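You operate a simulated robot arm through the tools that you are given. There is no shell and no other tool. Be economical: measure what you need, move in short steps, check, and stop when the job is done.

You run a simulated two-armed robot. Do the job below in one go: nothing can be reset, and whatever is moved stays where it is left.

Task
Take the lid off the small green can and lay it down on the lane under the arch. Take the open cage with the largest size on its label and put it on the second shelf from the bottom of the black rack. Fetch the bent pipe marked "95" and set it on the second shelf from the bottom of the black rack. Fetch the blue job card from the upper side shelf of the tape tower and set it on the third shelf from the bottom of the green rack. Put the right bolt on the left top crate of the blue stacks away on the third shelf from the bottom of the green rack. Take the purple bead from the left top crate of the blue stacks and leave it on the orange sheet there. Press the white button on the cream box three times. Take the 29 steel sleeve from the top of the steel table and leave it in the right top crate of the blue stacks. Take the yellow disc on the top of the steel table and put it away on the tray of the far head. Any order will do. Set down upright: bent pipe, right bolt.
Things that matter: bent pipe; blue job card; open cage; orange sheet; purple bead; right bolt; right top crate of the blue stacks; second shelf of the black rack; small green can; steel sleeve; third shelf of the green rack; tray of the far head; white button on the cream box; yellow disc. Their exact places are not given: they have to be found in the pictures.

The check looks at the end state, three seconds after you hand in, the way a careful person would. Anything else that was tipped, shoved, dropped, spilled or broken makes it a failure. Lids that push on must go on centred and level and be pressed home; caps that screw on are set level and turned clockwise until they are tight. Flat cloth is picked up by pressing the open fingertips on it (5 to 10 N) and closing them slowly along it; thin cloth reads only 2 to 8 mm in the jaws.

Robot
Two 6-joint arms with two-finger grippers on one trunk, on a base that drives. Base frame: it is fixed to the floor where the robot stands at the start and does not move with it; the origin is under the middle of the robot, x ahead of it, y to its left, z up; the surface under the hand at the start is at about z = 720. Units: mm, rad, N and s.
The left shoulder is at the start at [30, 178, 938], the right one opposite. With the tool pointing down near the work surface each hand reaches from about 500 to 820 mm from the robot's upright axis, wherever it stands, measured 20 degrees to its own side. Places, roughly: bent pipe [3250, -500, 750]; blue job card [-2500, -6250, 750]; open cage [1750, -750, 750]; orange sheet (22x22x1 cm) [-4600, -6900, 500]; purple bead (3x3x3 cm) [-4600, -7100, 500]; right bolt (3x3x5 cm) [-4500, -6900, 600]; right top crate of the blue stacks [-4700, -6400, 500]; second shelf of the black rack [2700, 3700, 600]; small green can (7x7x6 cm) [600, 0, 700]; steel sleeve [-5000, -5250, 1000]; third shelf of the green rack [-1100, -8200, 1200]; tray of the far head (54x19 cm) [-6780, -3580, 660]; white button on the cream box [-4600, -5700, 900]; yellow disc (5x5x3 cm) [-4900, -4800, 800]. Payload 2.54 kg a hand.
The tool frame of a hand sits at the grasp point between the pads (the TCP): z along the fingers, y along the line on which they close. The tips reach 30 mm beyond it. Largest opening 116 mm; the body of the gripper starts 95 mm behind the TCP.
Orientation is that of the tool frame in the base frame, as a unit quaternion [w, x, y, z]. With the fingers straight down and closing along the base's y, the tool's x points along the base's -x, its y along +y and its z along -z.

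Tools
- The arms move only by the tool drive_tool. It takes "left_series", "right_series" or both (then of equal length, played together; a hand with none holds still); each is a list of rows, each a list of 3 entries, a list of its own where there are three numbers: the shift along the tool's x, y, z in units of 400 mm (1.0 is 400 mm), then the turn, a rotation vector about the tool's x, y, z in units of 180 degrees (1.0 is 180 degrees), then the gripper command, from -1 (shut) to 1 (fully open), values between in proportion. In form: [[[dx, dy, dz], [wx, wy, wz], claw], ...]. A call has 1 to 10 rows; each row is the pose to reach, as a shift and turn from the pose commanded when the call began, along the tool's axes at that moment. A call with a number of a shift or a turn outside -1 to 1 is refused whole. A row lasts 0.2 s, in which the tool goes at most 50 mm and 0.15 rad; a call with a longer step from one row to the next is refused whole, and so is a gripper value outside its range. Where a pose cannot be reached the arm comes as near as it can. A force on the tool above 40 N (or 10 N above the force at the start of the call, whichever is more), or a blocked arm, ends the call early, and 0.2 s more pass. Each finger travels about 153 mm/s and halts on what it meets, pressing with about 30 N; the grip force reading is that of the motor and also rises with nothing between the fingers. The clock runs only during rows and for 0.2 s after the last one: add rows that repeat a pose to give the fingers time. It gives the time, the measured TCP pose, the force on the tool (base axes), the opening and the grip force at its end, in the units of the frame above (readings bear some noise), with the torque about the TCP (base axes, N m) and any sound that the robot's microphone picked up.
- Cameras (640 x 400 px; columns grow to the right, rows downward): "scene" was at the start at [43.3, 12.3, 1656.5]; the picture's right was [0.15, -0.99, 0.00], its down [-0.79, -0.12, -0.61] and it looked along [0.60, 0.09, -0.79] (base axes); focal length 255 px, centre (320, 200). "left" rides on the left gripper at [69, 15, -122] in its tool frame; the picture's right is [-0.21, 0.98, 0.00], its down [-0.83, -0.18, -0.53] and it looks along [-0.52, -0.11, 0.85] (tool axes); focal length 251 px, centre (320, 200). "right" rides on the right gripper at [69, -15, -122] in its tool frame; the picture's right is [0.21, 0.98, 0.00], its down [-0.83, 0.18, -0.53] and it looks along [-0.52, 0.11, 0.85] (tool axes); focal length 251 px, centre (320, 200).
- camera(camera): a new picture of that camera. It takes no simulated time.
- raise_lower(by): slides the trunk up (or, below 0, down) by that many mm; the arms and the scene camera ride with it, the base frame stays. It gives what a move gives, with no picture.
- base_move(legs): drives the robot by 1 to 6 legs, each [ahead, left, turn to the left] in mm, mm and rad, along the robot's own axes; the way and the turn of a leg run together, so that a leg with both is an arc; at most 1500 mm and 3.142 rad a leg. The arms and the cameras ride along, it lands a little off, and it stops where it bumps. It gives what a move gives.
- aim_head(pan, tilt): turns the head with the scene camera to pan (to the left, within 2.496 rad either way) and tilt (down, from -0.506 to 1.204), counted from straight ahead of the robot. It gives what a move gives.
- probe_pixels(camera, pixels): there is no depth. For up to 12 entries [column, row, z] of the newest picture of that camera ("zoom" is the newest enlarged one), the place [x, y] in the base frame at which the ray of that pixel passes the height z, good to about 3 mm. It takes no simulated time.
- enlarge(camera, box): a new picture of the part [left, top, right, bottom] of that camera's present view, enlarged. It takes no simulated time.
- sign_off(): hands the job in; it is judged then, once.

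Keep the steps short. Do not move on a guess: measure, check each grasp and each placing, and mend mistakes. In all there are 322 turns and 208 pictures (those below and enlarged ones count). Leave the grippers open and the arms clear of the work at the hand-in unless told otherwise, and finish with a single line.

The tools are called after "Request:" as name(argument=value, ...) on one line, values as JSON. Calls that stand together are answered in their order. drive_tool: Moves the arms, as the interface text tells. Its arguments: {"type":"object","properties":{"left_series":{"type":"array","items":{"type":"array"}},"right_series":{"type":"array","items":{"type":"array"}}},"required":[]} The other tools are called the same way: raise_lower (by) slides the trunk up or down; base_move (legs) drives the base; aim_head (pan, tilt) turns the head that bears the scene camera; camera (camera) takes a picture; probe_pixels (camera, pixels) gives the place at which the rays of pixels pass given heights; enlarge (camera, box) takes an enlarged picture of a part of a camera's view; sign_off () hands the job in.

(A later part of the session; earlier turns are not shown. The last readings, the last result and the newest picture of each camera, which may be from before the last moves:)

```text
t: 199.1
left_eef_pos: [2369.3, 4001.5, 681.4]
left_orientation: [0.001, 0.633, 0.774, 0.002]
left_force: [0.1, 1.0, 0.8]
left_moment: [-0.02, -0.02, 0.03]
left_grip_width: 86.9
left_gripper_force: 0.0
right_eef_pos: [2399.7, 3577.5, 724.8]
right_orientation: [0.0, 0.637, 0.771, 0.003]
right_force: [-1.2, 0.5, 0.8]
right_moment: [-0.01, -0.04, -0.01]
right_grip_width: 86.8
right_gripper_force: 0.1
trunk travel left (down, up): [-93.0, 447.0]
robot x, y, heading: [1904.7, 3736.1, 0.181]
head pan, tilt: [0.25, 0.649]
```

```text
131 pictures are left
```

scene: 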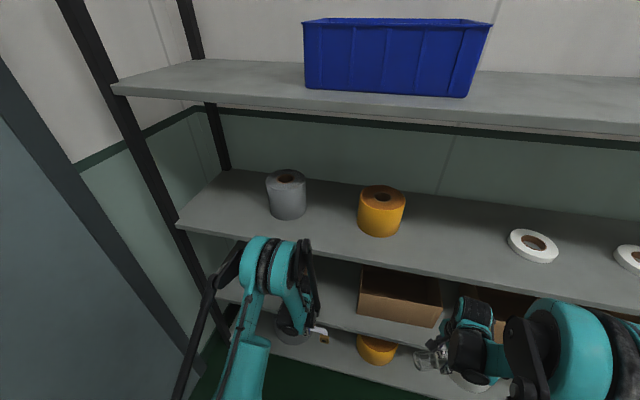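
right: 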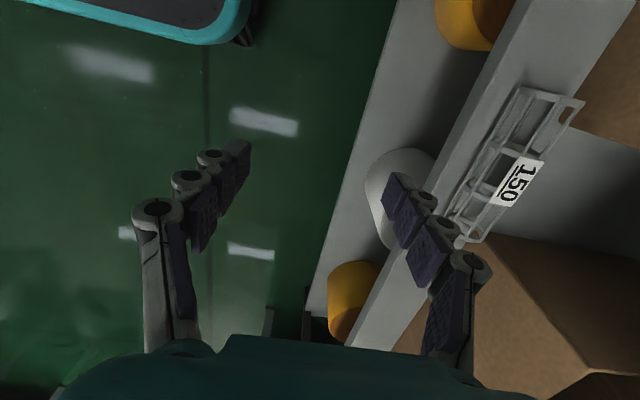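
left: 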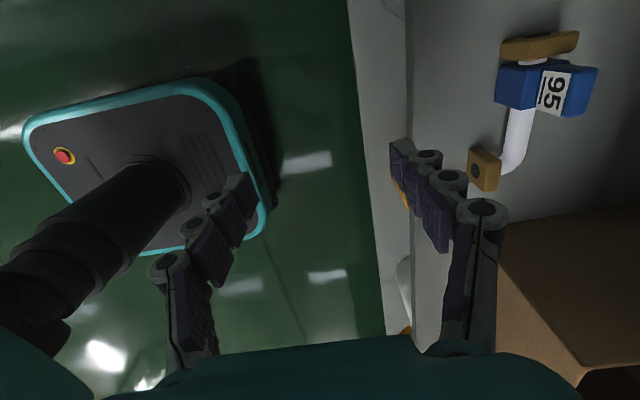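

Both items are on the shelf. Raise the trunk, back away and drive toward the other side of the hall, via the known free floor.

Request:
raise_lower(by=157)

Request:
base_move(legs=[[-500, 0, 0], [0, 0, -2.555], [1300, 0, 0], [1200, 0, 0]])

Request:
aim_head(pan=0.5, tilt=0.35)

Request:
camera(camera="scene")

```text
t: 200.9
left_eef_pos: [2368.9, 3999.7, 839.1]
left_orientation: [0.0, 0.633, 0.774, 0.001]
left_force: [0.3, -0.1, -0.5]
left_moment: [-0.02, -0.01, 0.02]
left_grip_width: 86.9
left_gripper_force: 0.1
right_eef_pos: [2401.6, 3577.1, 881.4]
right_orientation: [-0.001, 0.638, 0.77, 0.001]
right_force: [0.2, 0.3, 0.1]
right_moment: [-0.03, 0.03, 0.01]
right_grip_width: 87.0
right_gripper_force: 0.0
trunk travel left (down, up): [-250.0, 290.0]
robot x, y, heading: [1907.5, 3731.2, 0.181]
head pan, tilt: [0.25, 0.649]
```

```text
t: 221.8
left_eef_pos: [-671.3, 1481.2, 839.1]
left_orientation: [0.001, 0.921, -0.39, 0.001]
left_force: [-0.6, -0.4, 0.0]
left_moment: [-0.02, 0.03, 0.02]
left_grip_width: 86.9
left_gripper_force: 0.1
right_eef_pos: [-923.5, 1818.8, 882.2]
right_orientation: [0.0, 0.918, -0.396, 0.001]
right_force: [-0.7, 0.0, 0.6]
right_moment: [0.0, -0.01, 0.0]
right_grip_width: 87.3
right_gripper_force: 0.0
trunk travel left (down, up): [-250.0, 290.0]
robot x, y, heading: [-424.6, 1952.0, -2.396]
head pan, tilt: [0.25, 0.649]
```

```text
t: 222.6
left_eef_pos: [-671.3, 1481.7, 838.3]
left_orientation: [0.002, 0.92, -0.391, -0.001]
left_force: [0.5, 0.1, 0.3]
left_moment: [-0.01, 0.02, 0.0]
left_grip_width: 87.2
left_gripper_force: 0.0
right_eef_pos: [-925.0, 1820.2, 881.9]
right_orientation: [0.001, 0.918, -0.396, 0.002]
right_force: [-0.1, 0.0, 0.7]
right_moment: [0.03, -0.01, 0.01]
right_grip_width: 86.9
right_gripper_force: 0.1
trunk travel left (down, up): [-250.0, 290.0]
robot x, y, heading: [-424.5, 1950.3, -2.4]
head pan, tilt: [0.499, 0.351]
```

```text
130 pictures are left
```

scene: 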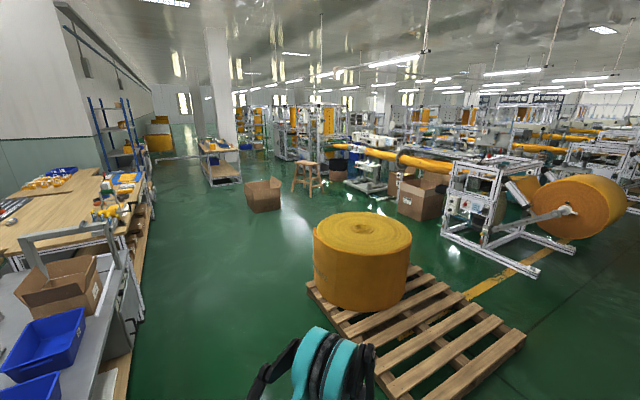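

Request:
probe_pixels(camera="scene", pixels=[[250, 212, 0], [280, 210, 0], [310, 196, 0], [212, 187, 0], [243, 183, 0], [312, 290, 0], [398, 210, 0], [440, 220, 0], [145, 210, 0], [205, 165, 0], [160, 152, 0], [370, 193, 0]])

Request:
enlarge(camera="scene", box=[130, 90, 410, 230])

```text
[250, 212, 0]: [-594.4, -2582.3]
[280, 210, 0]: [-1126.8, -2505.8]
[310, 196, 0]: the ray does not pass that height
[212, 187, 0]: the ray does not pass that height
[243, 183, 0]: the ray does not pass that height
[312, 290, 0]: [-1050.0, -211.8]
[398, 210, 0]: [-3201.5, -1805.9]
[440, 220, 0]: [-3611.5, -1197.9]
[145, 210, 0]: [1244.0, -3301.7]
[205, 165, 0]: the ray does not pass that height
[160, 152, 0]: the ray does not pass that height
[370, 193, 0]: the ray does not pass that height
```

```text
2.29 times, centred on (270, 160) of scene
```

zoom: 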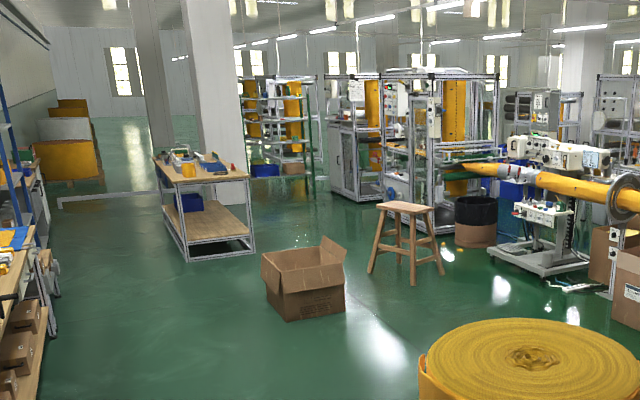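

The aisle runs along −y between the tables and the pallet. Drive down it in steps, keeping x≈−300, past the cardboard box.

Request:
base_move(legs=[[0, 0, 0.868], [1100, 0, 0], [1100, 0, 0]])

Request:
aim_head(pan=-0.2, tilt=0.35)

Request:
camera(camera="scene")

```text
t: 235.5
left_eef_pos: [-175.0, -703.6, 838.7]
left_orientation: [0.001, 1.0, 0.017, 0.001]
left_force: [-0.1, -0.1, -0.5]
left_moment: [-0.02, -0.02, -0.02]
left_grip_width: 87.3
left_gripper_force: 0.1
right_eef_pos: [-597.4, -664.6, 882.6]
right_orientation: [0.0, 1.0, 0.01, 0.002]
right_force: [-0.8, 0.7, -0.6]
right_moment: [0.04, -0.01, 0.0]
right_grip_width: 87.0
right_gripper_force: 0.0
trunk travel left (down, up): [-250.0, 290.0]
robot x, y, heading: [-361.0, -202.9, -1.56]
head pan, tilt: [0.499, 0.351]
```

```text
t: 236.6
left_eef_pos: [-174.9, -703.5, 838.8]
left_orientation: [0.002, 1.0, 0.016, 0.0]
left_force: [-0.2, 0.2, -0.3]
left_moment: [-0.01, -0.02, 0.02]
left_grip_width: 87.1
left_gripper_force: 0.1
right_eef_pos: [-597.1, -664.2, 883.1]
right_orientation: [0.0, 1.0, 0.01, 0.002]
right_force: [0.3, -0.2, -0.2]
right_moment: [0.01, 0.0, 0.0]
right_grip_width: 87.1
right_gripper_force: 0.1
trunk travel left (down, up): [-250.0, 290.0]
robot x, y, heading: [-357.0, -204.7, -1.558]
head pan, tilt: [-0.201, 0.351]
```

```text
128 pictures are left
```

scene: 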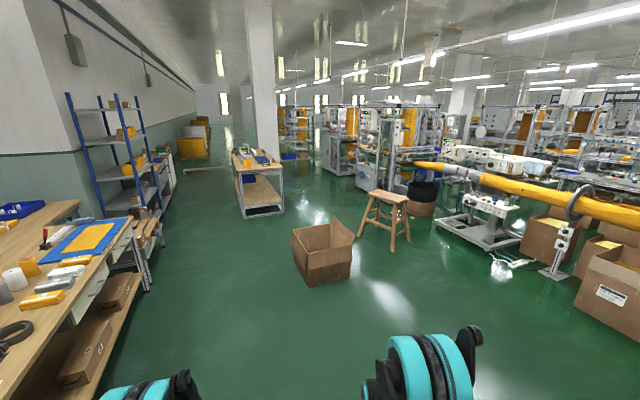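

Request:
probe_pixels(camera="scene", pixels=[[308, 287, 0], [352, 278, 0], [290, 250, 0], [361, 238, 0], [392, 251, 0], [237, 205, 0], [245, 218, 0], [284, 212, 0], [153, 288, 0], [437, 215, 0], [405, 193, 0]])

```text
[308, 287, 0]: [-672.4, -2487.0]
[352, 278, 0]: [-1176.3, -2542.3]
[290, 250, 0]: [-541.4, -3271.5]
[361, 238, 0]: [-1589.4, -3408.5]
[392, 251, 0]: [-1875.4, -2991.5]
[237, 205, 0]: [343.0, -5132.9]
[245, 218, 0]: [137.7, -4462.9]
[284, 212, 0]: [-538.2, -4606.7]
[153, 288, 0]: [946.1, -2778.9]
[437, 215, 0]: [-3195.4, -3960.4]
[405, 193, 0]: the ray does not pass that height
```

Request:
base_move(legs=[[0, 0, 0.099], [1072, 0, 0], [1072, 0, 0], [1072, 0, 0], [0, 0, -1.17], [1400, 0, 0]])

Request:
aim_head(pan=0.7, tilt=0.3)

Request:
camera(camera="scene")

Request:
aim_head(pan=-0.3, tilt=0.3)

Request:
camera(camera="scene")

```text
t: 262.4
left_eef_pos: [-1541.1, -4527.7, 840.0]
left_orientation: [0.001, 0.873, -0.487, 0.001]
left_force: [0.4, -0.3, 0.5]
left_moment: [-0.01, -0.01, -0.04]
left_grip_width: 87.0
left_gripper_force: 0.0
right_eef_pos: [-1716.5, -4142.0, 881.3]
right_orientation: [0.0, 0.87, -0.493, 0.002]
right_force: [-0.5, -0.4, 0.3]
right_moment: [0.0, -0.04, -0.02]
right_grip_width: 87.0
right_gripper_force: 0.1
trunk travel left (down, up): [-250.0, 290.0]
robot x, y, heading: [-1200.8, -4120.0, -2.612]
head pan, tilt: [-0.201, 0.351]
```

```text
t: 263.6
left_eef_pos: [-1541.6, -4528.6, 838.4]
left_orientation: [0.002, 0.874, -0.486, 0.0]
left_force: [-0.9, 0.2, 0.3]
left_moment: [0.04, 0.0, -0.01]
left_grip_width: 87.2
left_gripper_force: 0.1
right_eef_pos: [-1716.6, -4142.3, 882.1]
right_orientation: [0.001, 0.87, -0.492, 0.002]
right_force: [-0.3, 0.3, 0.5]
right_moment: [0.04, 0.0, -0.01]
right_grip_width: 87.1
right_gripper_force: 0.1
trunk travel left (down, up): [-250.0, 290.0]
robot x, y, heading: [-1198.2, -4118.6, -2.613]
head pan, tilt: [0.7, 0.3]
```

```text
127 pictures are left
```

scene: 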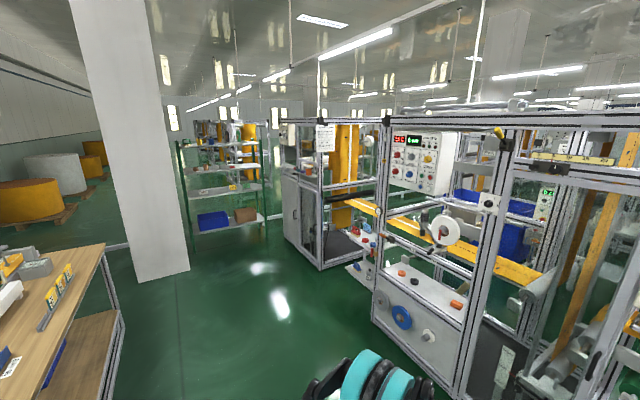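

```text
t: 264.9
left_eef_pos: [-1541.7, -4527.0, 838.6]
left_orientation: [0.002, 0.873, -0.487, -0.001]
left_force: [-0.2, 0.0, 1.0]
left_moment: [-0.01, -0.03, -0.01]
left_grip_width: 87.0
left_gripper_force: 0.1
right_eef_pos: [-1717.2, -4141.3, 881.3]
right_orientation: [0.002, 0.87, -0.492, 0.001]
right_force: [-0.1, 0.1, -0.7]
right_moment: [-0.02, 0.01, 0.01]
right_grip_width: 87.1
right_gripper_force: 0.1
trunk travel left (down, up): [-250.0, 290.0]
robot x, y, heading: [-1195.5, -4119.0, -2.603]
head pan, tilt: [-0.3, 0.3]
```

```text
126 pictures are left
```

scene: 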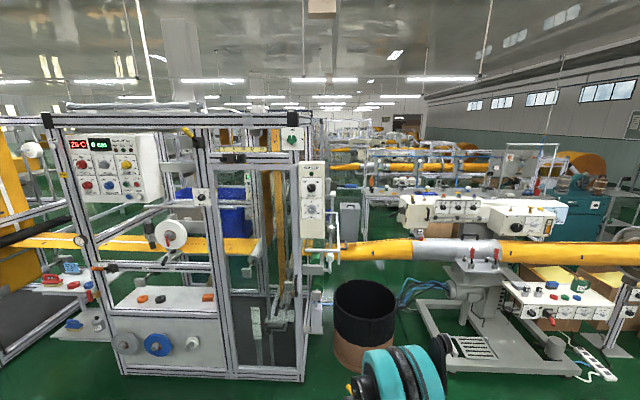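

Request:
aim_head(pan=0.48, tilt=0.35)

Request:
enlarge(camera="scene", box=[230, 130, 410, 260])

```text
t: 266.0
left_eef_pos: [-1541.6, -4527.8, 838.2]
left_orientation: [0.002, 0.874, -0.486, -0.001]
left_force: [-0.1, -0.5, 0.5]
left_moment: [0.01, 0.02, 0.02]
left_grip_width: 87.1
left_gripper_force: 0.1
right_eef_pos: [-1717.5, -4141.6, 882.4]
right_orientation: [0.001, 0.87, -0.492, 0.002]
right_force: [-0.4, -1.0, -1.0]
right_moment: [0.02, -0.01, 0.0]
right_grip_width: 87.1
right_gripper_force: 0.0
trunk travel left (down, up): [-250.0, 290.0]
robot x, y, heading: [-1199.1, -4117.5, -2.609]
head pan, tilt: [0.48, 0.351]
```

```text
3.08 times, centred on (320, 195) of scene
```

zoom: 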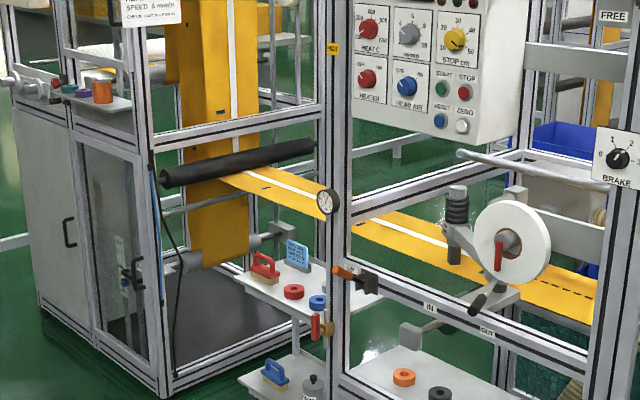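

Request:
probe_pixels(camera="zoom", pixels=[[297, 268, 760], [235, 275, 750], [325, 315, 750], [165, 397, 0], [240, 375, 300], [265, 270, 760]])

```text
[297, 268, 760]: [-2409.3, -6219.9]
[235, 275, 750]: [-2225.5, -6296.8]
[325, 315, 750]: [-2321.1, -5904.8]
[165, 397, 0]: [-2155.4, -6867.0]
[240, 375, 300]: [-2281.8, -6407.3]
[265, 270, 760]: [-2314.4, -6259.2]
```

The card stands on the upper side shelf near (−2410, −6220). Drive to about (−1650, −6150), raised, then face it.

Request:
raise_lower(by=150)

Request:
base_move(legs=[[0, 0, 0.82], [1030, 0, 0], [1030, 0, 0], [0, 0, -1.2]])

Request:
aim_head(pan=0.0, tilt=0.8)

Request:
camera(camera="scene")

```text
t: 267.8
left_eef_pos: [-1541.3, -4528.5, 988.3]
left_orientation: [0.002, 0.874, -0.487, 0.0]
left_force: [-0.5, 0.3, 1.2]
left_moment: [0.05, -0.01, 0.01]
left_grip_width: 86.9
left_gripper_force: 0.1
right_eef_pos: [-1716.8, -4142.4, 1032.3]
right_orientation: [0.0, 0.87, -0.492, 0.002]
right_force: [0.3, -0.7, 0.5]
right_moment: [-0.04, 0.02, 0.04]
right_grip_width: 86.9
right_gripper_force: 0.1
trunk travel left (down, up): [-400.0, 140.0]
robot x, y, heading: [-1200.0, -4121.7, -2.612]
head pan, tilt: [0.48, 0.351]
```

```text
t: 283.3
left_eef_pos: [-2077.8, -6419.0, 988.1]
left_orientation: [0.002, 0.767, -0.641, 0.0]
left_force: [0.6, -0.4, 0.1]
left_moment: [-0.01, -0.03, -0.02]
left_grip_width: 87.2
left_gripper_force: 0.1
right_eef_pos: [-2100.9, -5997.1, 1033.3]
right_orientation: [0.001, 0.764, -0.645, 0.001]
right_force: [0.3, 0.3, -0.3]
right_moment: [0.0, -0.02, 0.02]
right_grip_width: 87.0
right_gripper_force: 0.0
trunk travel left (down, up): [-400.0, 140.0]
robot x, y, heading: [-1610.2, -6162.7, -2.981]
head pan, tilt: [0.48, 0.351]
```

```text
t: 284.2
left_eef_pos: [-2078.2, -6418.7, 987.6]
left_orientation: [0.002, 0.768, -0.64, -0.001]
left_force: [-1.1, -0.1, 0.3]
left_moment: [0.0, 0.0, -0.01]
left_grip_width: 87.0
left_gripper_force: 0.1
right_eef_pos: [-2101.7, -5996.2, 1032.0]
right_orientation: [0.0, 0.764, -0.645, 0.001]
right_force: [-0.5, -0.2, -0.2]
right_moment: [-0.02, 0.02, 0.02]
right_grip_width: 87.0
right_gripper_force: 0.1
trunk travel left (down, up): [-400.0, 140.0]
robot x, y, heading: [-1607.0, -6164.3, -2.989]
head pan, tilt: [0.0, 0.799]
```

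```text
124 pictures are left
```

scene: 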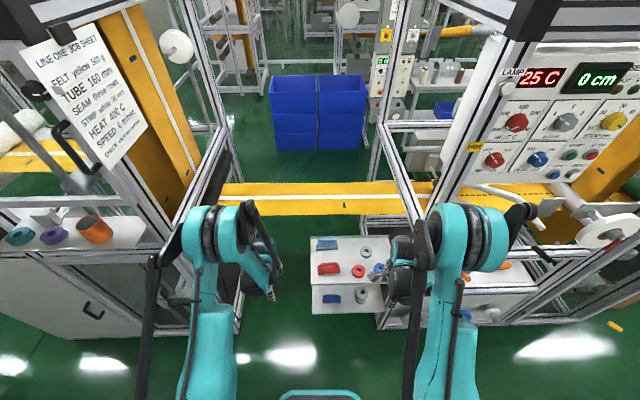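

Request:
enlarge(camera="scene", box=[290, 220, 420, 320])

Request:
camera(camera="right")

```text
4.00 times, centred on (355, 270) of scene
```

zoom: 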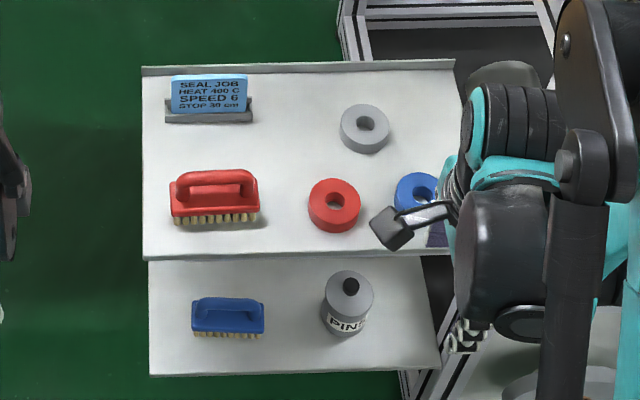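

```text
122 pictures are left
```

right: 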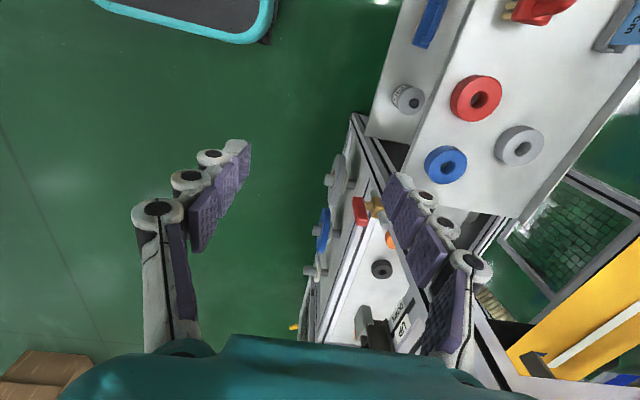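

Request:
camera(camera="left")

Request:
probe_pixels(camera="zoom", pixels=[[209, 118, 750], [209, 118, 800], [209, 118, 850], [209, 80, 800], [209, 80, 850], [172, 110, 800], [247, 108, 800], [145, 255, 750], [145, 255, 800]])

```text
121 pictures are left
```

left: 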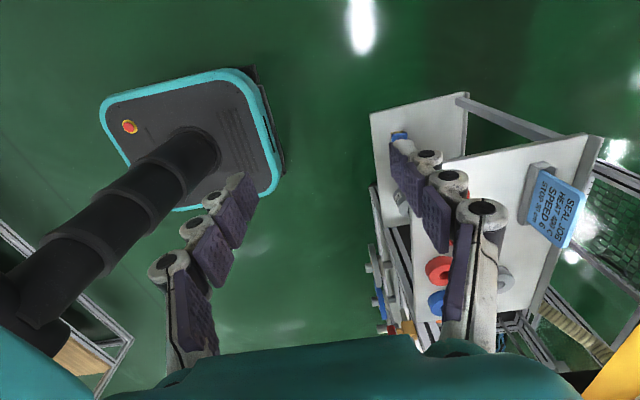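

```text
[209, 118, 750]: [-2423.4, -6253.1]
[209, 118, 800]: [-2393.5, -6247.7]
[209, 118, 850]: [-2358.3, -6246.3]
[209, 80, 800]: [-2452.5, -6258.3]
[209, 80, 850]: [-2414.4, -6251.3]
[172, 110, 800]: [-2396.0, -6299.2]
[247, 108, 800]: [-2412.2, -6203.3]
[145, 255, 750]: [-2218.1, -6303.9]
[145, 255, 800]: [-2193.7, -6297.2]
```

Request:
probe_pixels(camera="left", pixels=[[446, 163, 750], [446, 163, 800], [446, 163, 850], [560, 215, 800], [560, 215, 850], [530, 195, 800], [540, 225, 800], [585, 185, 850], [565, 247, 850]])

```text
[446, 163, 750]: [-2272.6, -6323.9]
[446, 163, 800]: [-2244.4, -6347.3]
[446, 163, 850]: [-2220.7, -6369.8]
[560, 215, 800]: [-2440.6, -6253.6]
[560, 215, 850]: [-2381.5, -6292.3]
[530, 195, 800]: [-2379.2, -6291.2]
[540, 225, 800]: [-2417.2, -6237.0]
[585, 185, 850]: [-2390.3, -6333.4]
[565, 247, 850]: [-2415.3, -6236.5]
```

Shelf top is about z 720; the card (≈95 wide, ~80 tall) stands in a holder near (−2430, −6254). Drive forward 170 and right 200 so the left hand can reach it.

Request:
base_move(legs=[[0, -200, 0], [170, 0, 0]])

Request:
camera(camera="left")

```text
t: 286.6
left_eef_pos: [-2212.8, -6239.2, 988.1]
left_orientation: [0.001, 0.767, -0.641, 0.0]
left_force: [-0.5, -0.6, -1.1]
left_moment: [-0.01, -0.03, -0.01]
left_grip_width: 87.2
left_gripper_force: 0.0
right_eef_pos: [-2230.5, -5814.2, 1030.9]
right_orientation: [-0.004, 0.763, -0.646, 0.004]
right_force: [7.8, 0.1, -5.6]
right_moment: [0.03, 0.19, 0.07]
right_grip_width: 80.6
right_gripper_force: 0.1
trunk travel left (down, up): [-400.0, 140.0]
robot x, y, heading: [-1742.3, -5981.1, -2.984]
head pan, tilt: [0.0, 0.799]
stopped in leg 2: the force on the tool passed its limit at 55 N (the readings are from after the stop); the commanded pose is now the measured one
```

```text
120 pictures are left
```

left: 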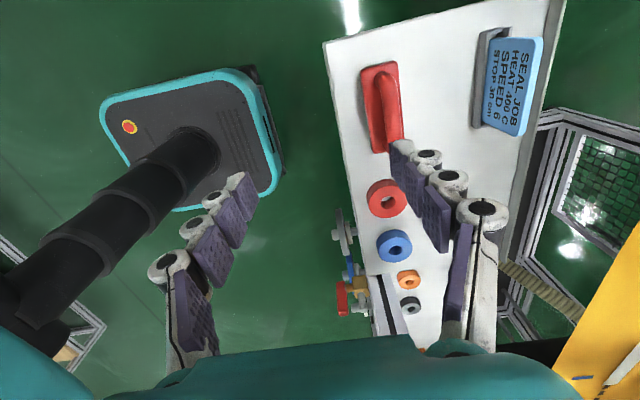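

The right hand touched the machine frame. Back off 60 mm and look.

Request:
base_move(legs=[[-60, 0, 0]])

Request:
camera(camera="right")

Request:
camera(camera="scene")

```text
t: 287.6
left_eef_pos: [-2153.6, -6229.2, 989.8]
left_orientation: [0.002, 0.767, -0.641, 0.0]
left_force: [-0.1, 0.8, 0.2]
left_moment: [-0.02, 0.05, 0.01]
left_grip_width: 87.1
left_gripper_force: 0.0
right_eef_pos: [-2170.4, -5803.7, 1032.9]
right_orientation: [-0.003, 0.762, -0.647, 0.003]
right_force: [0.1, 0.3, 0.3]
right_moment: [-0.02, 0.05, 0.01]
right_grip_width: 87.0
right_gripper_force: 0.0
trunk travel left (down, up): [-400.0, 140.0]
robot x, y, heading: [-1683.5, -5970.9, -2.976]
head pan, tilt: [0.0, 0.799]
```

```text
119 pictures are left
```

right: 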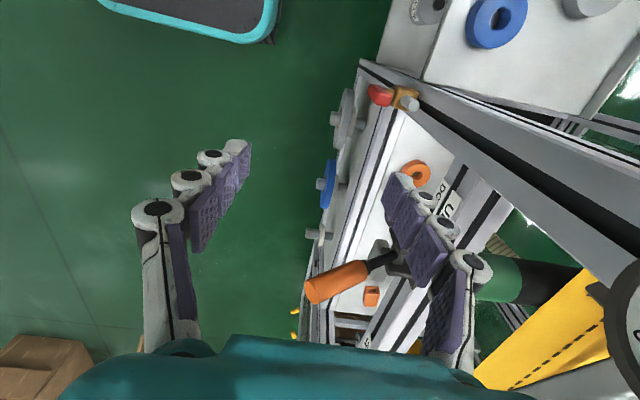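

```text
118 pictures are left
```

scene: 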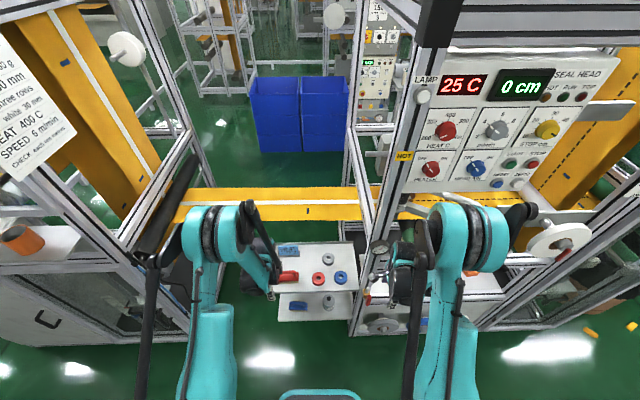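

Retract the right hand 90 mm and come forward only 50 mm; the left hand can then reach the card at ~750 mm.

Request:
drive_tool(right_series=[[[0, -0.1, 0], [0, 0, 0], 0.3], [[0, -0.2, -0.02], [0, 0, 0], 0], [[0, -0.23, -0.05], [0, 0, 0], -0.5]])

Request:
base_move(legs=[[55, 0, 0]])

Request:
drive_tool(left_series=[[[0.02, 0.1, 0.02], [0, 0, 0], 0.3], [[0.03, 0.2, 0.04], [0, 0, 0], 0.0], [[0.04, 0.3, 0.06], [0, 0, 0], 0.0], [[0.05, 0.4, 0.08], [0, 0, 0], 0.0]])

Request:
camera(camera="left")

```text
t: 288.4
left_eef_pos: [-2153.3, -6228.1, 988.9]
left_orientation: [0.001, 0.767, -0.641, 0.0]
left_force: [-0.5, -0.1, -0.2]
left_moment: [0.01, -0.05, 0.01]
left_grip_width: 86.8
left_gripper_force: 0.0
right_eef_pos: [-2103.4, -5787.4, 1090.4]
right_orientation: [-0.004, 0.762, -0.647, 0.004]
right_force: [0.2, -0.7, -0.2]
right_moment: [-0.01, -0.01, -0.01]
right_grip_width: 28.9
right_gripper_force: 0.0
right hand out of reach, approached as far as the arm can: row 1, 2, 3
trunk travel left (down, up): [-400.0, 140.0]
robot x, y, heading: [-1683.5, -5975.9, -2.984]
head pan, tilt: [0.0, 0.799]
```

```text
t: 289.3
left_eef_pos: [-2207.0, -6238.5, 988.9]
left_orientation: [0.001, 0.768, -0.641, 0.001]
left_force: [-1.4, -0.4, -0.3]
left_moment: [0.03, -0.04, 0.02]
left_grip_width: 87.0
left_gripper_force: 0.0
right_eef_pos: [-2157.7, -5797.1, 1089.7]
right_orientation: [-0.004, 0.763, -0.647, 0.003]
right_force: [0.4, -0.6, 0.0]
right_moment: [-0.03, -0.06, 0.04]
right_grip_width: 29.0
right_gripper_force: 0.1
trunk travel left (down, up): [-400.0, 140.0]
robot x, y, heading: [-1738.7, -5981.8, -2.983]
head pan, tilt: [0.0, 0.799]
```

```text
t: 290.3
left_eef_pos: [-2360.9, -6284.8, 956.5]
left_orientation: [0.002, 0.767, -0.641, 0.0]
left_force: [-0.8, -0.1, 0.2]
left_moment: [0.0, -0.06, -0.01]
left_grip_width: 58.1
left_gripper_force: 0.0
right_eef_pos: [-2157.6, -5796.4, 1089.5]
right_orientation: [-0.004, 0.762, -0.647, 0.003]
right_force: [-0.3, 0.6, -0.1]
right_moment: [0.0, -0.04, 0.02]
right_grip_width: 29.2
right_gripper_force: 0.1
trunk travel left (down, up): [-400.0, 140.0]
robot x, y, heading: [-1738.0, -5981.9, -2.988]
head pan, tilt: [0.0, 0.799]
```

```text
117 pictures are left
```

left: 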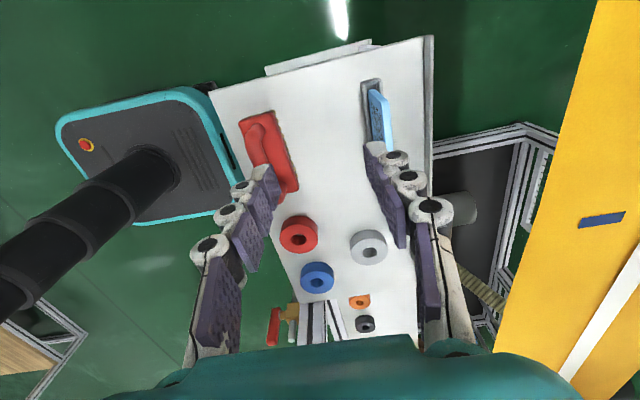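

Request:
enlarge(camera="left", box=[320, 50, 440, 170])

Request:
probe_pixels(camera="left", pixels=[[368, 110, 730], [380, 90, 800], [395, 145, 800], [365, 80, 725], [380, 155, 725], [388, 118, 800], [388, 118, 820]])

```text
3.33 times, centred on (380, 110) of left
```

zoom: 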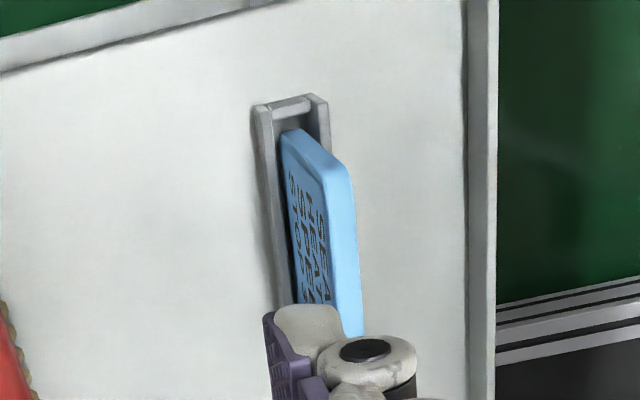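

```text
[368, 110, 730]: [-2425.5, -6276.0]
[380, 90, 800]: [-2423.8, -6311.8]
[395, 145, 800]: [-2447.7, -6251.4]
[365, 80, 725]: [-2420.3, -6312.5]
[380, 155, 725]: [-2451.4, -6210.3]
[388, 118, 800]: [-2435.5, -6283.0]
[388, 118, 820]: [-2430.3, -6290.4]
```

Request:
drive_tool(left_series=[[[-0.05, 0.08, 0.05], [0, 0, 0], 0.0], [[-0.103, 0.1615, 0.13], [0, 0, 0], 0.0], [[-0.103, 0.1615, 0.14], [0, 0, 0], 0.0]])

Request:
camera(camera="left")

```text
refused: row 2 steps farther than a row can; nothing moved
```

```text
115 pictures are left
```

left: 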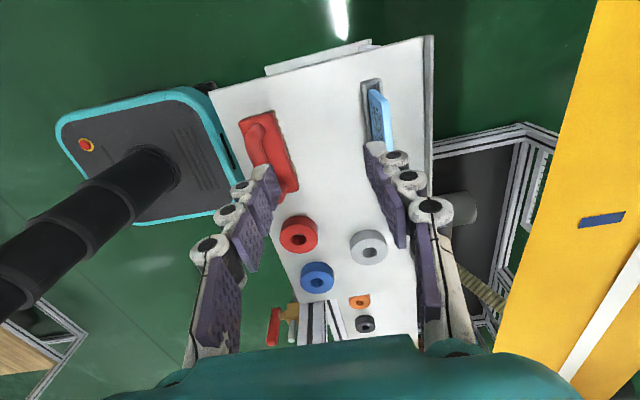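

Request:
drive_tool(left_series=[[[-0.05, 0.08, 0.05], [0, 0, 0], 0.0], [[-0.1, 0.15, 0.1], [0, 0, 0], 0.0], [[-0.103, 0.1615, 0.14], [0, 0, 0], 0.0]])

Request:
camera(camera="left")

```text
t: 291.1
left_eef_pos: [-2419.4, -6255.6, 917.2]
left_orientation: [0.001, 0.767, -0.641, 0.0]
left_force: [0.0, -0.3, 0.5]
left_moment: [0.03, 0.01, -0.01]
left_grip_width: 58.1
left_gripper_force: 0.0
left hand out of reach, approached as far as the arm can: row 2, 3
right_eef_pos: [-2155.6, -5796.9, 1090.5]
right_orientation: [-0.003, 0.763, -0.646, 0.003]
right_force: [1.0, -0.7, 0.4]
right_moment: [-0.04, 0.03, -0.01]
right_grip_width: 29.1
right_gripper_force: 0.0
trunk travel left (down, up): [-400.0, 140.0]
robot x, y, heading: [-1739.3, -5978.5, -2.982]
head pan, tilt: [0.0, 0.799]
```

```text
114 pictures are left
```

left: 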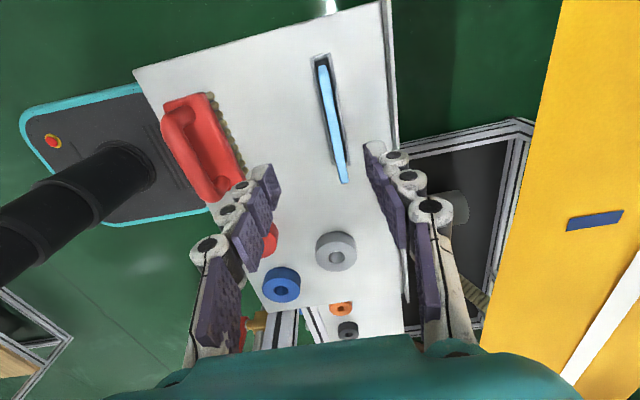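

Request:
probe_pixels(camera="left", pixels=[[322, 66, 805], [343, 180, 805], [333, 122, 805], [333, 122, 780], [318, 58, 725], [348, 165, 725]])

```text
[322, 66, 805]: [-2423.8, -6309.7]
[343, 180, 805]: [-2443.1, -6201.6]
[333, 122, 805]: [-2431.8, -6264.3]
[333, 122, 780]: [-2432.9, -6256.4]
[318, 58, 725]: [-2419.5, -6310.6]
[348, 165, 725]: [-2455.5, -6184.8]
```

The card is between the fingers in plan (14 mm off centre). Lower the trunk 90 mm, which also restores reach, then centre on it.

Request:
raise_lower(by=-90)

Request:
drive_tool(left_series=[[[0, 0.015, 0.02], [0, 0, 0], 0.0], [[0, 0.035, 0.05], [0, 0, 0], 0.0], [[0, 0.035, 0.07], [0, 0, 0], 0.0]])

Request:
camera(camera="left")

```text
t: 292.4
left_eef_pos: [-2420.1, -6255.9, 828.0]
left_orientation: [0.002, 0.768, -0.641, -0.001]
left_force: [-0.2, -0.1, 1.0]
left_moment: [-0.02, 0.02, 0.04]
left_grip_width: 58.0
left_gripper_force: 0.0
right_eef_pos: [-2156.7, -5797.3, 999.6]
right_orientation: [-0.004, 0.762, -0.647, 0.003]
right_force: [1.0, 0.3, 0.8]
right_moment: [-0.05, 0.0, -0.01]
right_grip_width: 29.1
right_gripper_force: 0.2
trunk travel left (down, up): [-310.0, 230.0]
robot x, y, heading: [-1736.9, -5981.0, -2.98]
head pan, tilt: [0.0, 0.799]
```

```text
t: 293.2
left_eef_pos: [-2416.1, -6256.0, 822.4]
left_orientation: [0.003, 0.768, -0.641, -0.002]
left_force: [-0.1, 0.4, 0.4]
left_moment: [-0.02, 0.0, 0.01]
left_grip_width: 57.8
left_gripper_force: 0.0
left hand out of reach, approached as far as the arm can: row 1, 2, 3
right_eef_pos: [-2157.9, -5797.7, 999.7]
right_orientation: [-0.004, 0.763, -0.647, 0.003]
right_force: [-0.2, -0.4, -0.4]
right_moment: [-0.05, -0.02, 0.02]
right_grip_width: 29.0
right_gripper_force: 0.1
trunk travel left (down, up): [-310.0, 230.0]
robot x, y, heading: [-1740.3, -5982.5, -2.981]
head pan, tilt: [0.0, 0.799]
```

```text
113 pictures are left
```

left: 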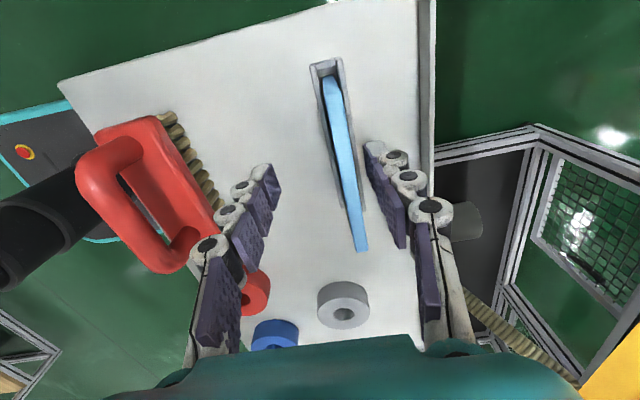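

Request:
base_move(legs=[[18, 0, 0]])

Request:
drive_tool(left_series=[[[0, 0, 0.01], [0, 0, 0], 0.0], [[0, 0, 0.03], [0, 0, 0], 0.0], [[0, 0, 0.05], [0, 0, 0], 0.0]])

Request:
camera(camera="left")

```text
t: 293.9
left_eef_pos: [-2435.1, -6258.0, 823.4]
left_orientation: [0.003, 0.768, -0.641, -0.001]
left_force: [0.3, 0.7, -0.3]
left_moment: [-0.01, -0.01, -0.02]
left_grip_width: 57.9
left_gripper_force: 0.0
right_eef_pos: [-2174.2, -5800.6, 999.1]
right_orientation: [-0.004, 0.763, -0.647, 0.004]
right_force: [0.7, 0.1, -1.4]
right_moment: [-0.02, -0.01, -0.02]
right_grip_width: 29.0
right_gripper_force: 0.1
trunk travel left (down, up): [-310.0, 230.0]
robot x, y, heading: [-1757.4, -5985.4, -2.987]
head pan, tilt: [0.0, 0.799]
```

```text
t: 294.8
left_eef_pos: [-2424.3, -6257.4, 814.7]
left_orientation: [0.003, 0.768, -0.641, -0.002]
left_force: [-0.4, 0.2, -0.6]
left_moment: [-0.01, 0.01, 0.0]
left_grip_width: 57.9
left_gripper_force: 0.2
left hand out of reach, approached as far as the arm can: row 2, 3
right_eef_pos: [-2173.9, -5800.6, 1000.0]
right_orientation: [-0.004, 0.763, -0.647, 0.003]
right_force: [0.3, 0.2, 0.1]
right_moment: [0.01, 0.02, 0.03]
right_grip_width: 29.0
right_gripper_force: 0.1
trunk travel left (down, up): [-310.0, 230.0]
robot x, y, heading: [-1758.0, -5985.1, -2.985]
head pan, tilt: [0.0, 0.799]
```

```text
112 pictures are left
```

left: 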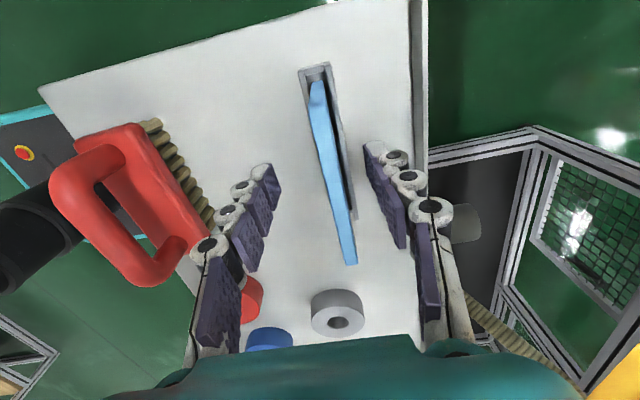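

Request:
raise_lower(by=-25)

Request:
drive_tool(left_series=[[[0, 0, 0], [0, 0, 0], -0.4], [[0, 0, 0], [0, 0, 0], -0.7], [[0, 0, 0], [0, 0, 0], -1], [[0, 0, 0], [0, 0, 0], -1]])

Request:
camera(camera="left")

```text
t: 295.5
left_eef_pos: [-2423.7, -6257.4, 788.6]
left_orientation: [0.003, 0.768, -0.641, -0.001]
left_force: [0.0, -0.4, 0.2]
left_moment: [0.0, -0.01, 0.03]
left_grip_width: 58.1
left_gripper_force: 0.1
right_eef_pos: [-2173.3, -5800.0, 974.5]
right_orientation: [-0.004, 0.762, -0.647, 0.004]
right_force: [-0.2, 0.1, 0.4]
right_moment: [0.03, 0.01, 0.01]
right_grip_width: 28.9
right_gripper_force: 0.0
trunk travel left (down, up): [-285.0, 255.0]
robot x, y, heading: [-1757.6, -5985.9, -2.986]
head pan, tilt: [0.0, 0.799]
```

```text
t: 296.2
left_eef_pos: [-2438.1, -6260.2, 788.6]
left_orientation: [0.01, 0.768, -0.64, -0.007]
left_force: [-51.0, -8.9, 6.7]
left_moment: [0.05, 1.27, 0.4]
left_grip_width: 11.5
left_gripper_force: 30.2
right_eef_pos: [-2178.6, -5800.4, 972.5]
right_orientation: [-0.006, 0.763, -0.647, 0.005]
right_force: [-0.2, 0.2, 1.0]
right_moment: [0.01, -0.03, 0.01]
right_grip_width: 29.1
right_gripper_force: 0.1
trunk travel left (down, up): [-285.0, 255.0]
robot x, y, heading: [-1758.9, -5987.9, -2.98]
head pan, tilt: [0.0, 0.799]
stopped in row 3 (left hand): the force on the tool passed its limit at 53 N (the readings are from after the stop); the commanded pose is now the measured one
```

```text
111 pictures are left
```

left: 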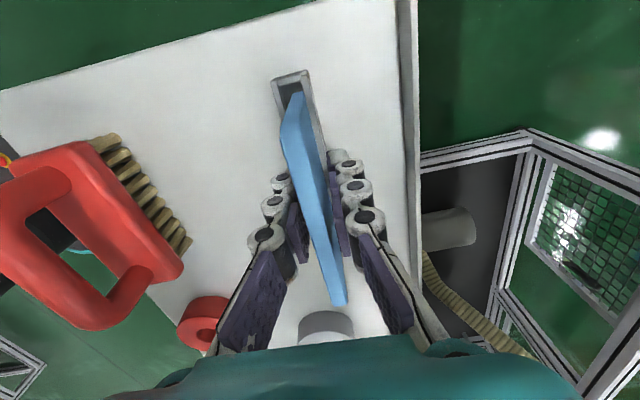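

Card gripped (11.5 mm). Lift with the trunk straight up.

Request:
raise_lower(by=20)

Request:
raise_lower(by=130)

Request:
camera(camera="left")

```text
t: 296.6
left_eef_pos: [-2437.1, -6260.9, 788.6]
left_orientation: [0.014, 0.768, -0.64, -0.01]
left_force: [-25.7, -2.5, -31.4]
left_moment: [-0.17, 0.34, 0.36]
left_grip_width: 11.0
left_gripper_force: 30.3
right_eef_pos: [-2178.5, -5800.3, 976.7]
right_orientation: [-0.006, 0.763, -0.647, 0.005]
right_force: [0.8, 0.5, -0.4]
right_moment: [0.04, 0.03, -0.02]
right_grip_width: 29.1
right_gripper_force: 0.1
trunk travel left (down, up): [-289.0, 251.0]
robot x, y, heading: [-1759.7, -5985.1, -2.982]
head pan, tilt: [0.0, 0.799]
stopped: the force on the tool passed its limit at 67 N (the readings are from after the stop); the commanded pose is now the measured one
```

```text
t: 298.1
left_eef_pos: [-2433.0, -6259.0, 921.5]
left_orientation: [0.013, 0.768, -0.64, -0.009]
left_force: [1.4, -0.6, -0.5]
left_moment: [0.0, -0.02, 0.0]
left_grip_width: 6.6
left_gripper_force: 30.8
right_eef_pos: [-2176.6, -5799.1, 1107.4]
right_orientation: [-0.004, 0.763, -0.647, 0.003]
right_force: [-0.2, -0.5, 0.1]
right_moment: [0.01, 0.0, 0.0]
right_grip_width: 29.1
right_gripper_force: 0.2
trunk travel left (down, up): [-419.0, 121.0]
robot x, y, heading: [-1757.0, -5988.2, -2.984]
head pan, tilt: [0.0, 0.799]
```

```text
110 pictures are left
```

left: 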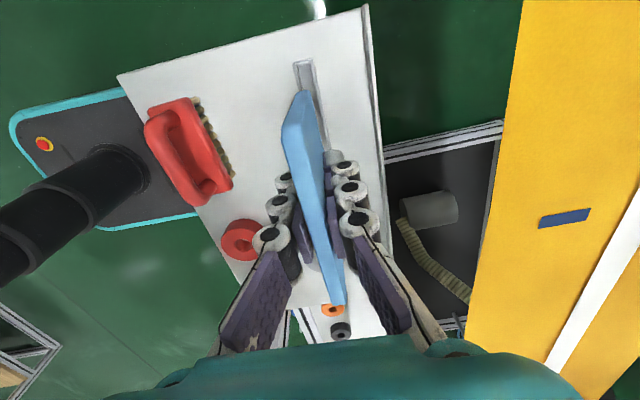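

The card is free and held (6.6 mm). Back away from the machine, turn toward the green rack and look.

Request:
base_move(legs=[[-450, 0, 0], [0, 0, 1.4]])

Request:
aim_head(pan=0.0, tilt=0.35)

Request:
camera(camera="scene")

```text
t: 304.3
left_eef_pos: [-1143.6, -6620.4, 921.4]
left_orientation: [0.016, 1.0, 0.012, 0.0]
left_force: [-0.3, -0.2, -0.1]
left_moment: [-0.04, -0.01, -0.02]
left_grip_width: 6.4
left_gripper_force: 30.1
right_eef_pos: [-1557.6, -6296.0, 1108.5]
right_orientation: [-0.006, 1.0, 0.004, 0.0]
right_force: [-0.6, -0.3, -0.5]
right_moment: [0.0, -0.01, -0.04]
right_grip_width: 29.1
right_gripper_force: 0.1
trunk travel left (down, up): [-419.0, 121.0]
robot x, y, heading: [-1310.3, -5911.9, -1.568]
head pan, tilt: [0.0, 0.799]
```

```text
t: 305.2
left_eef_pos: [-1144.7, -6622.7, 922.6]
left_orientation: [0.015, 1.0, 0.013, 0.001]
left_force: [-0.8, 0.3, 0.0]
left_moment: [-0.01, -0.04, 0.0]
left_grip_width: 6.5
left_gripper_force: 29.9
right_eef_pos: [-1558.5, -6295.3, 1108.8]
right_orientation: [-0.005, 1.0, 0.004, 0.0]
right_force: [0.8, -0.4, -0.2]
right_moment: [0.02, -0.02, -0.03]
right_grip_width: 28.8
right_gripper_force: 0.0
trunk travel left (down, up): [-419.0, 121.0]
robot x, y, heading: [-1308.4, -5912.0, -1.567]
head pan, tilt: [0.0, 0.351]
```

```text
109 pictures are left
```

scene: 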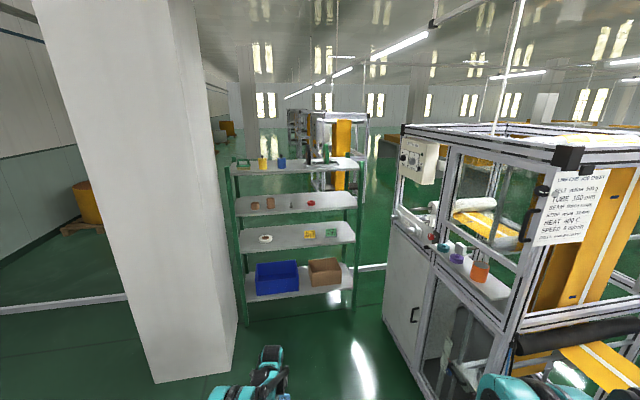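

Request:
probe_pixels(camera="scene", pixels=[[242, 325, 0], [355, 308, 0], [237, 217, 1150], [237, 217, 1200], [357, 208, 1150], [357, 208, 1200], [310, 204, 1200], [257, 208, 1200], [235, 382, 0], [155, 382, 0], [385, 330, 0], [340, 260, 0]])

Request:
enlarge(camera="scene", box=[220, 140, 370, 260])

```text
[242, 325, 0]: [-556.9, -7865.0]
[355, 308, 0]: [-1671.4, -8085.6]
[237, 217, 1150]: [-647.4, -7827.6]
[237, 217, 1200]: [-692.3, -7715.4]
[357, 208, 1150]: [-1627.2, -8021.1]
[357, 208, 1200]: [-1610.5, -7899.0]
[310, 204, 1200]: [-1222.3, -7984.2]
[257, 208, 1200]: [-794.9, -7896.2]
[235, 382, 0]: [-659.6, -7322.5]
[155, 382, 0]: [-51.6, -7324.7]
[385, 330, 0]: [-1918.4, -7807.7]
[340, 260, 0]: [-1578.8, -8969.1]
```

```text
3.33 times, centred on (295, 200) of scene
```

zoom: 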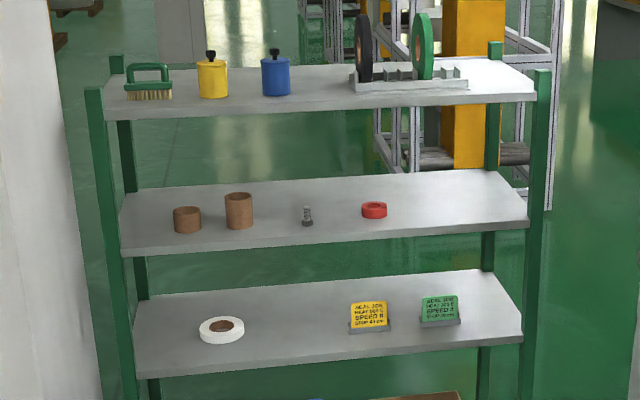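

Third shelf is at z≈1130 with free room right of the red ring. Drive in front of it, 300 mm short.

Request:
base_move(legs=[[1205, -230, 0], [0, 0, 0.197]])

Request:
camera(camera="scene")

```text
t: 312.1
left_eef_pos: [-1217.0, -7758.1, 922.5]
left_orientation: [0.016, 0.993, 0.119, 0.002]
left_force: [0.9, 0.9, 0.2]
left_moment: [-0.01, 0.02, 0.01]
left_grip_width: 6.4
left_gripper_force: 30.4
right_eef_pos: [-1690.0, -7528.2, 1107.8]
right_orientation: [-0.006, 0.994, 0.111, -0.001]
right_force: [0.3, -0.3, 0.3]
right_moment: [0.0, 0.0, -0.01]
right_grip_width: 29.0
right_gripper_force: 0.0
trunk travel left (down, up): [-419.0, 121.0]
robot x, y, heading: [-1530.1, -7101.6, -1.356]
head pan, tilt: [0.0, 0.351]
```

```text
107 pictures are left
```

scene: 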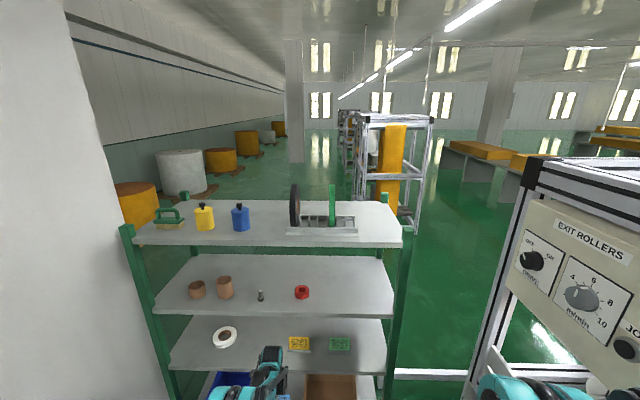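

Pitch the left hand forward (75°) so the card becomes nearly flat, and raise it.

Request:
drive_tool(left_series=[[[-0.03, -0.04, -0.055], [-0.0463, 0, 0], -1], [[-0.06, -0.08, -0.11], [-0.0926, 0, 0], -1], [[-0.09, -0.12, -0.165], [-0.1389, 0, 0], -1], [[-0.12, -0.16, -0.22], [-0.1852, 0, 0], -1], [[-0.15, -0.2, -0.275], [-0.2315, 0, 0], -1], [[-0.18, -0.24, -0.33], [-0.2778, 0, 0], -1], [[-0.21, -0.28, -0.385], [-0.3241, 0, 0], -1], [[-0.24, -0.32, -0.44], [-0.3704, 0, 0], -1], [[-0.265, -0.36, -0.5], [-0.4167, 0, 0], -1]])

Request:
camera(camera="scene")

Request:
camera(camera="left")

```text
t: 314.1
left_eef_pos: [-1382.0, -7749.0, 1238.6]
left_orientation: [0.617, 0.778, 0.093, 0.075]
left_force: [-0.2, 0.2, 0.4]
left_moment: [0.03, 0.02, 0.01]
left_grip_width: 6.6
left_gripper_force: 29.7
left hand out of reach, approached as far as the arm can: row 4, 5, 6, 7, 8, 9
right_eef_pos: [-1691.5, -7527.5, 1108.8]
right_orientation: [-0.004, 0.994, 0.111, 0.0]
right_force: [-0.5, 0.7, -0.5]
right_moment: [-0.05, -0.03, 0.01]
right_grip_width: 29.1
right_gripper_force: 0.1
trunk travel left (down, up): [-419.0, 121.0]
robot x, y, heading: [-1529.6, -7101.5, -1.357]
head pan, tilt: [0.0, 0.351]
```

```text
106 pictures are left
```

scene: 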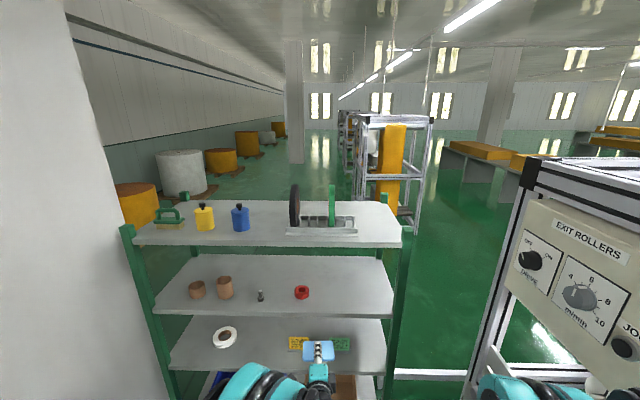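

```text
105 pictures are left
```

left: 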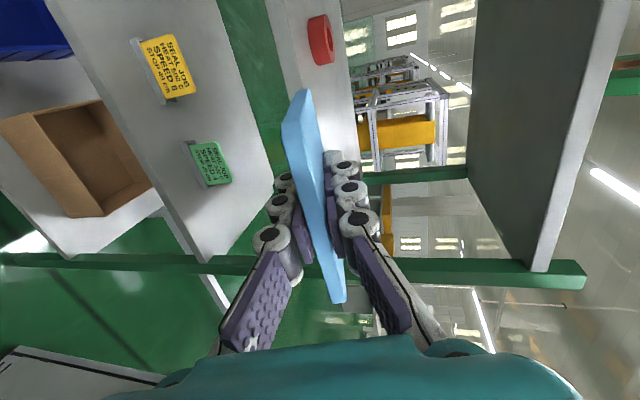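

Request:
probe_pixels(camera="scene", pixels=[[393, 290, 1100], [393, 290, 1130], [393, 290, 1160], [158, 313, 1100], [158, 313, 1130], [158, 313, 1160], [302, 298, 1130], [262, 300, 1130], [384, 375, 700], [384, 375, 800]])

Request:
probe_pixels(camera="left", pixels=[[305, 30, 1100], [305, 30, 1130], [305, 30, 1160], [318, 64, 1130], [318, 64, 1160]])

```text
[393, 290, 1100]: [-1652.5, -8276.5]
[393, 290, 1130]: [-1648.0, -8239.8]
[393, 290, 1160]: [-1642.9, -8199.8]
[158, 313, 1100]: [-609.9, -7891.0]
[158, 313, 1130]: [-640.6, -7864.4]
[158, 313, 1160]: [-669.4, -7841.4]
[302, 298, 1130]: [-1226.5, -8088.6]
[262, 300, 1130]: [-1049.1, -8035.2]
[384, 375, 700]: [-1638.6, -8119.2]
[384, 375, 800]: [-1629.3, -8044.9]
```

```text
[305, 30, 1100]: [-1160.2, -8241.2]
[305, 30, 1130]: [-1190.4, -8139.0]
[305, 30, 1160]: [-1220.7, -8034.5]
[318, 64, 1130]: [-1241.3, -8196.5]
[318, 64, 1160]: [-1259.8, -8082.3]
```

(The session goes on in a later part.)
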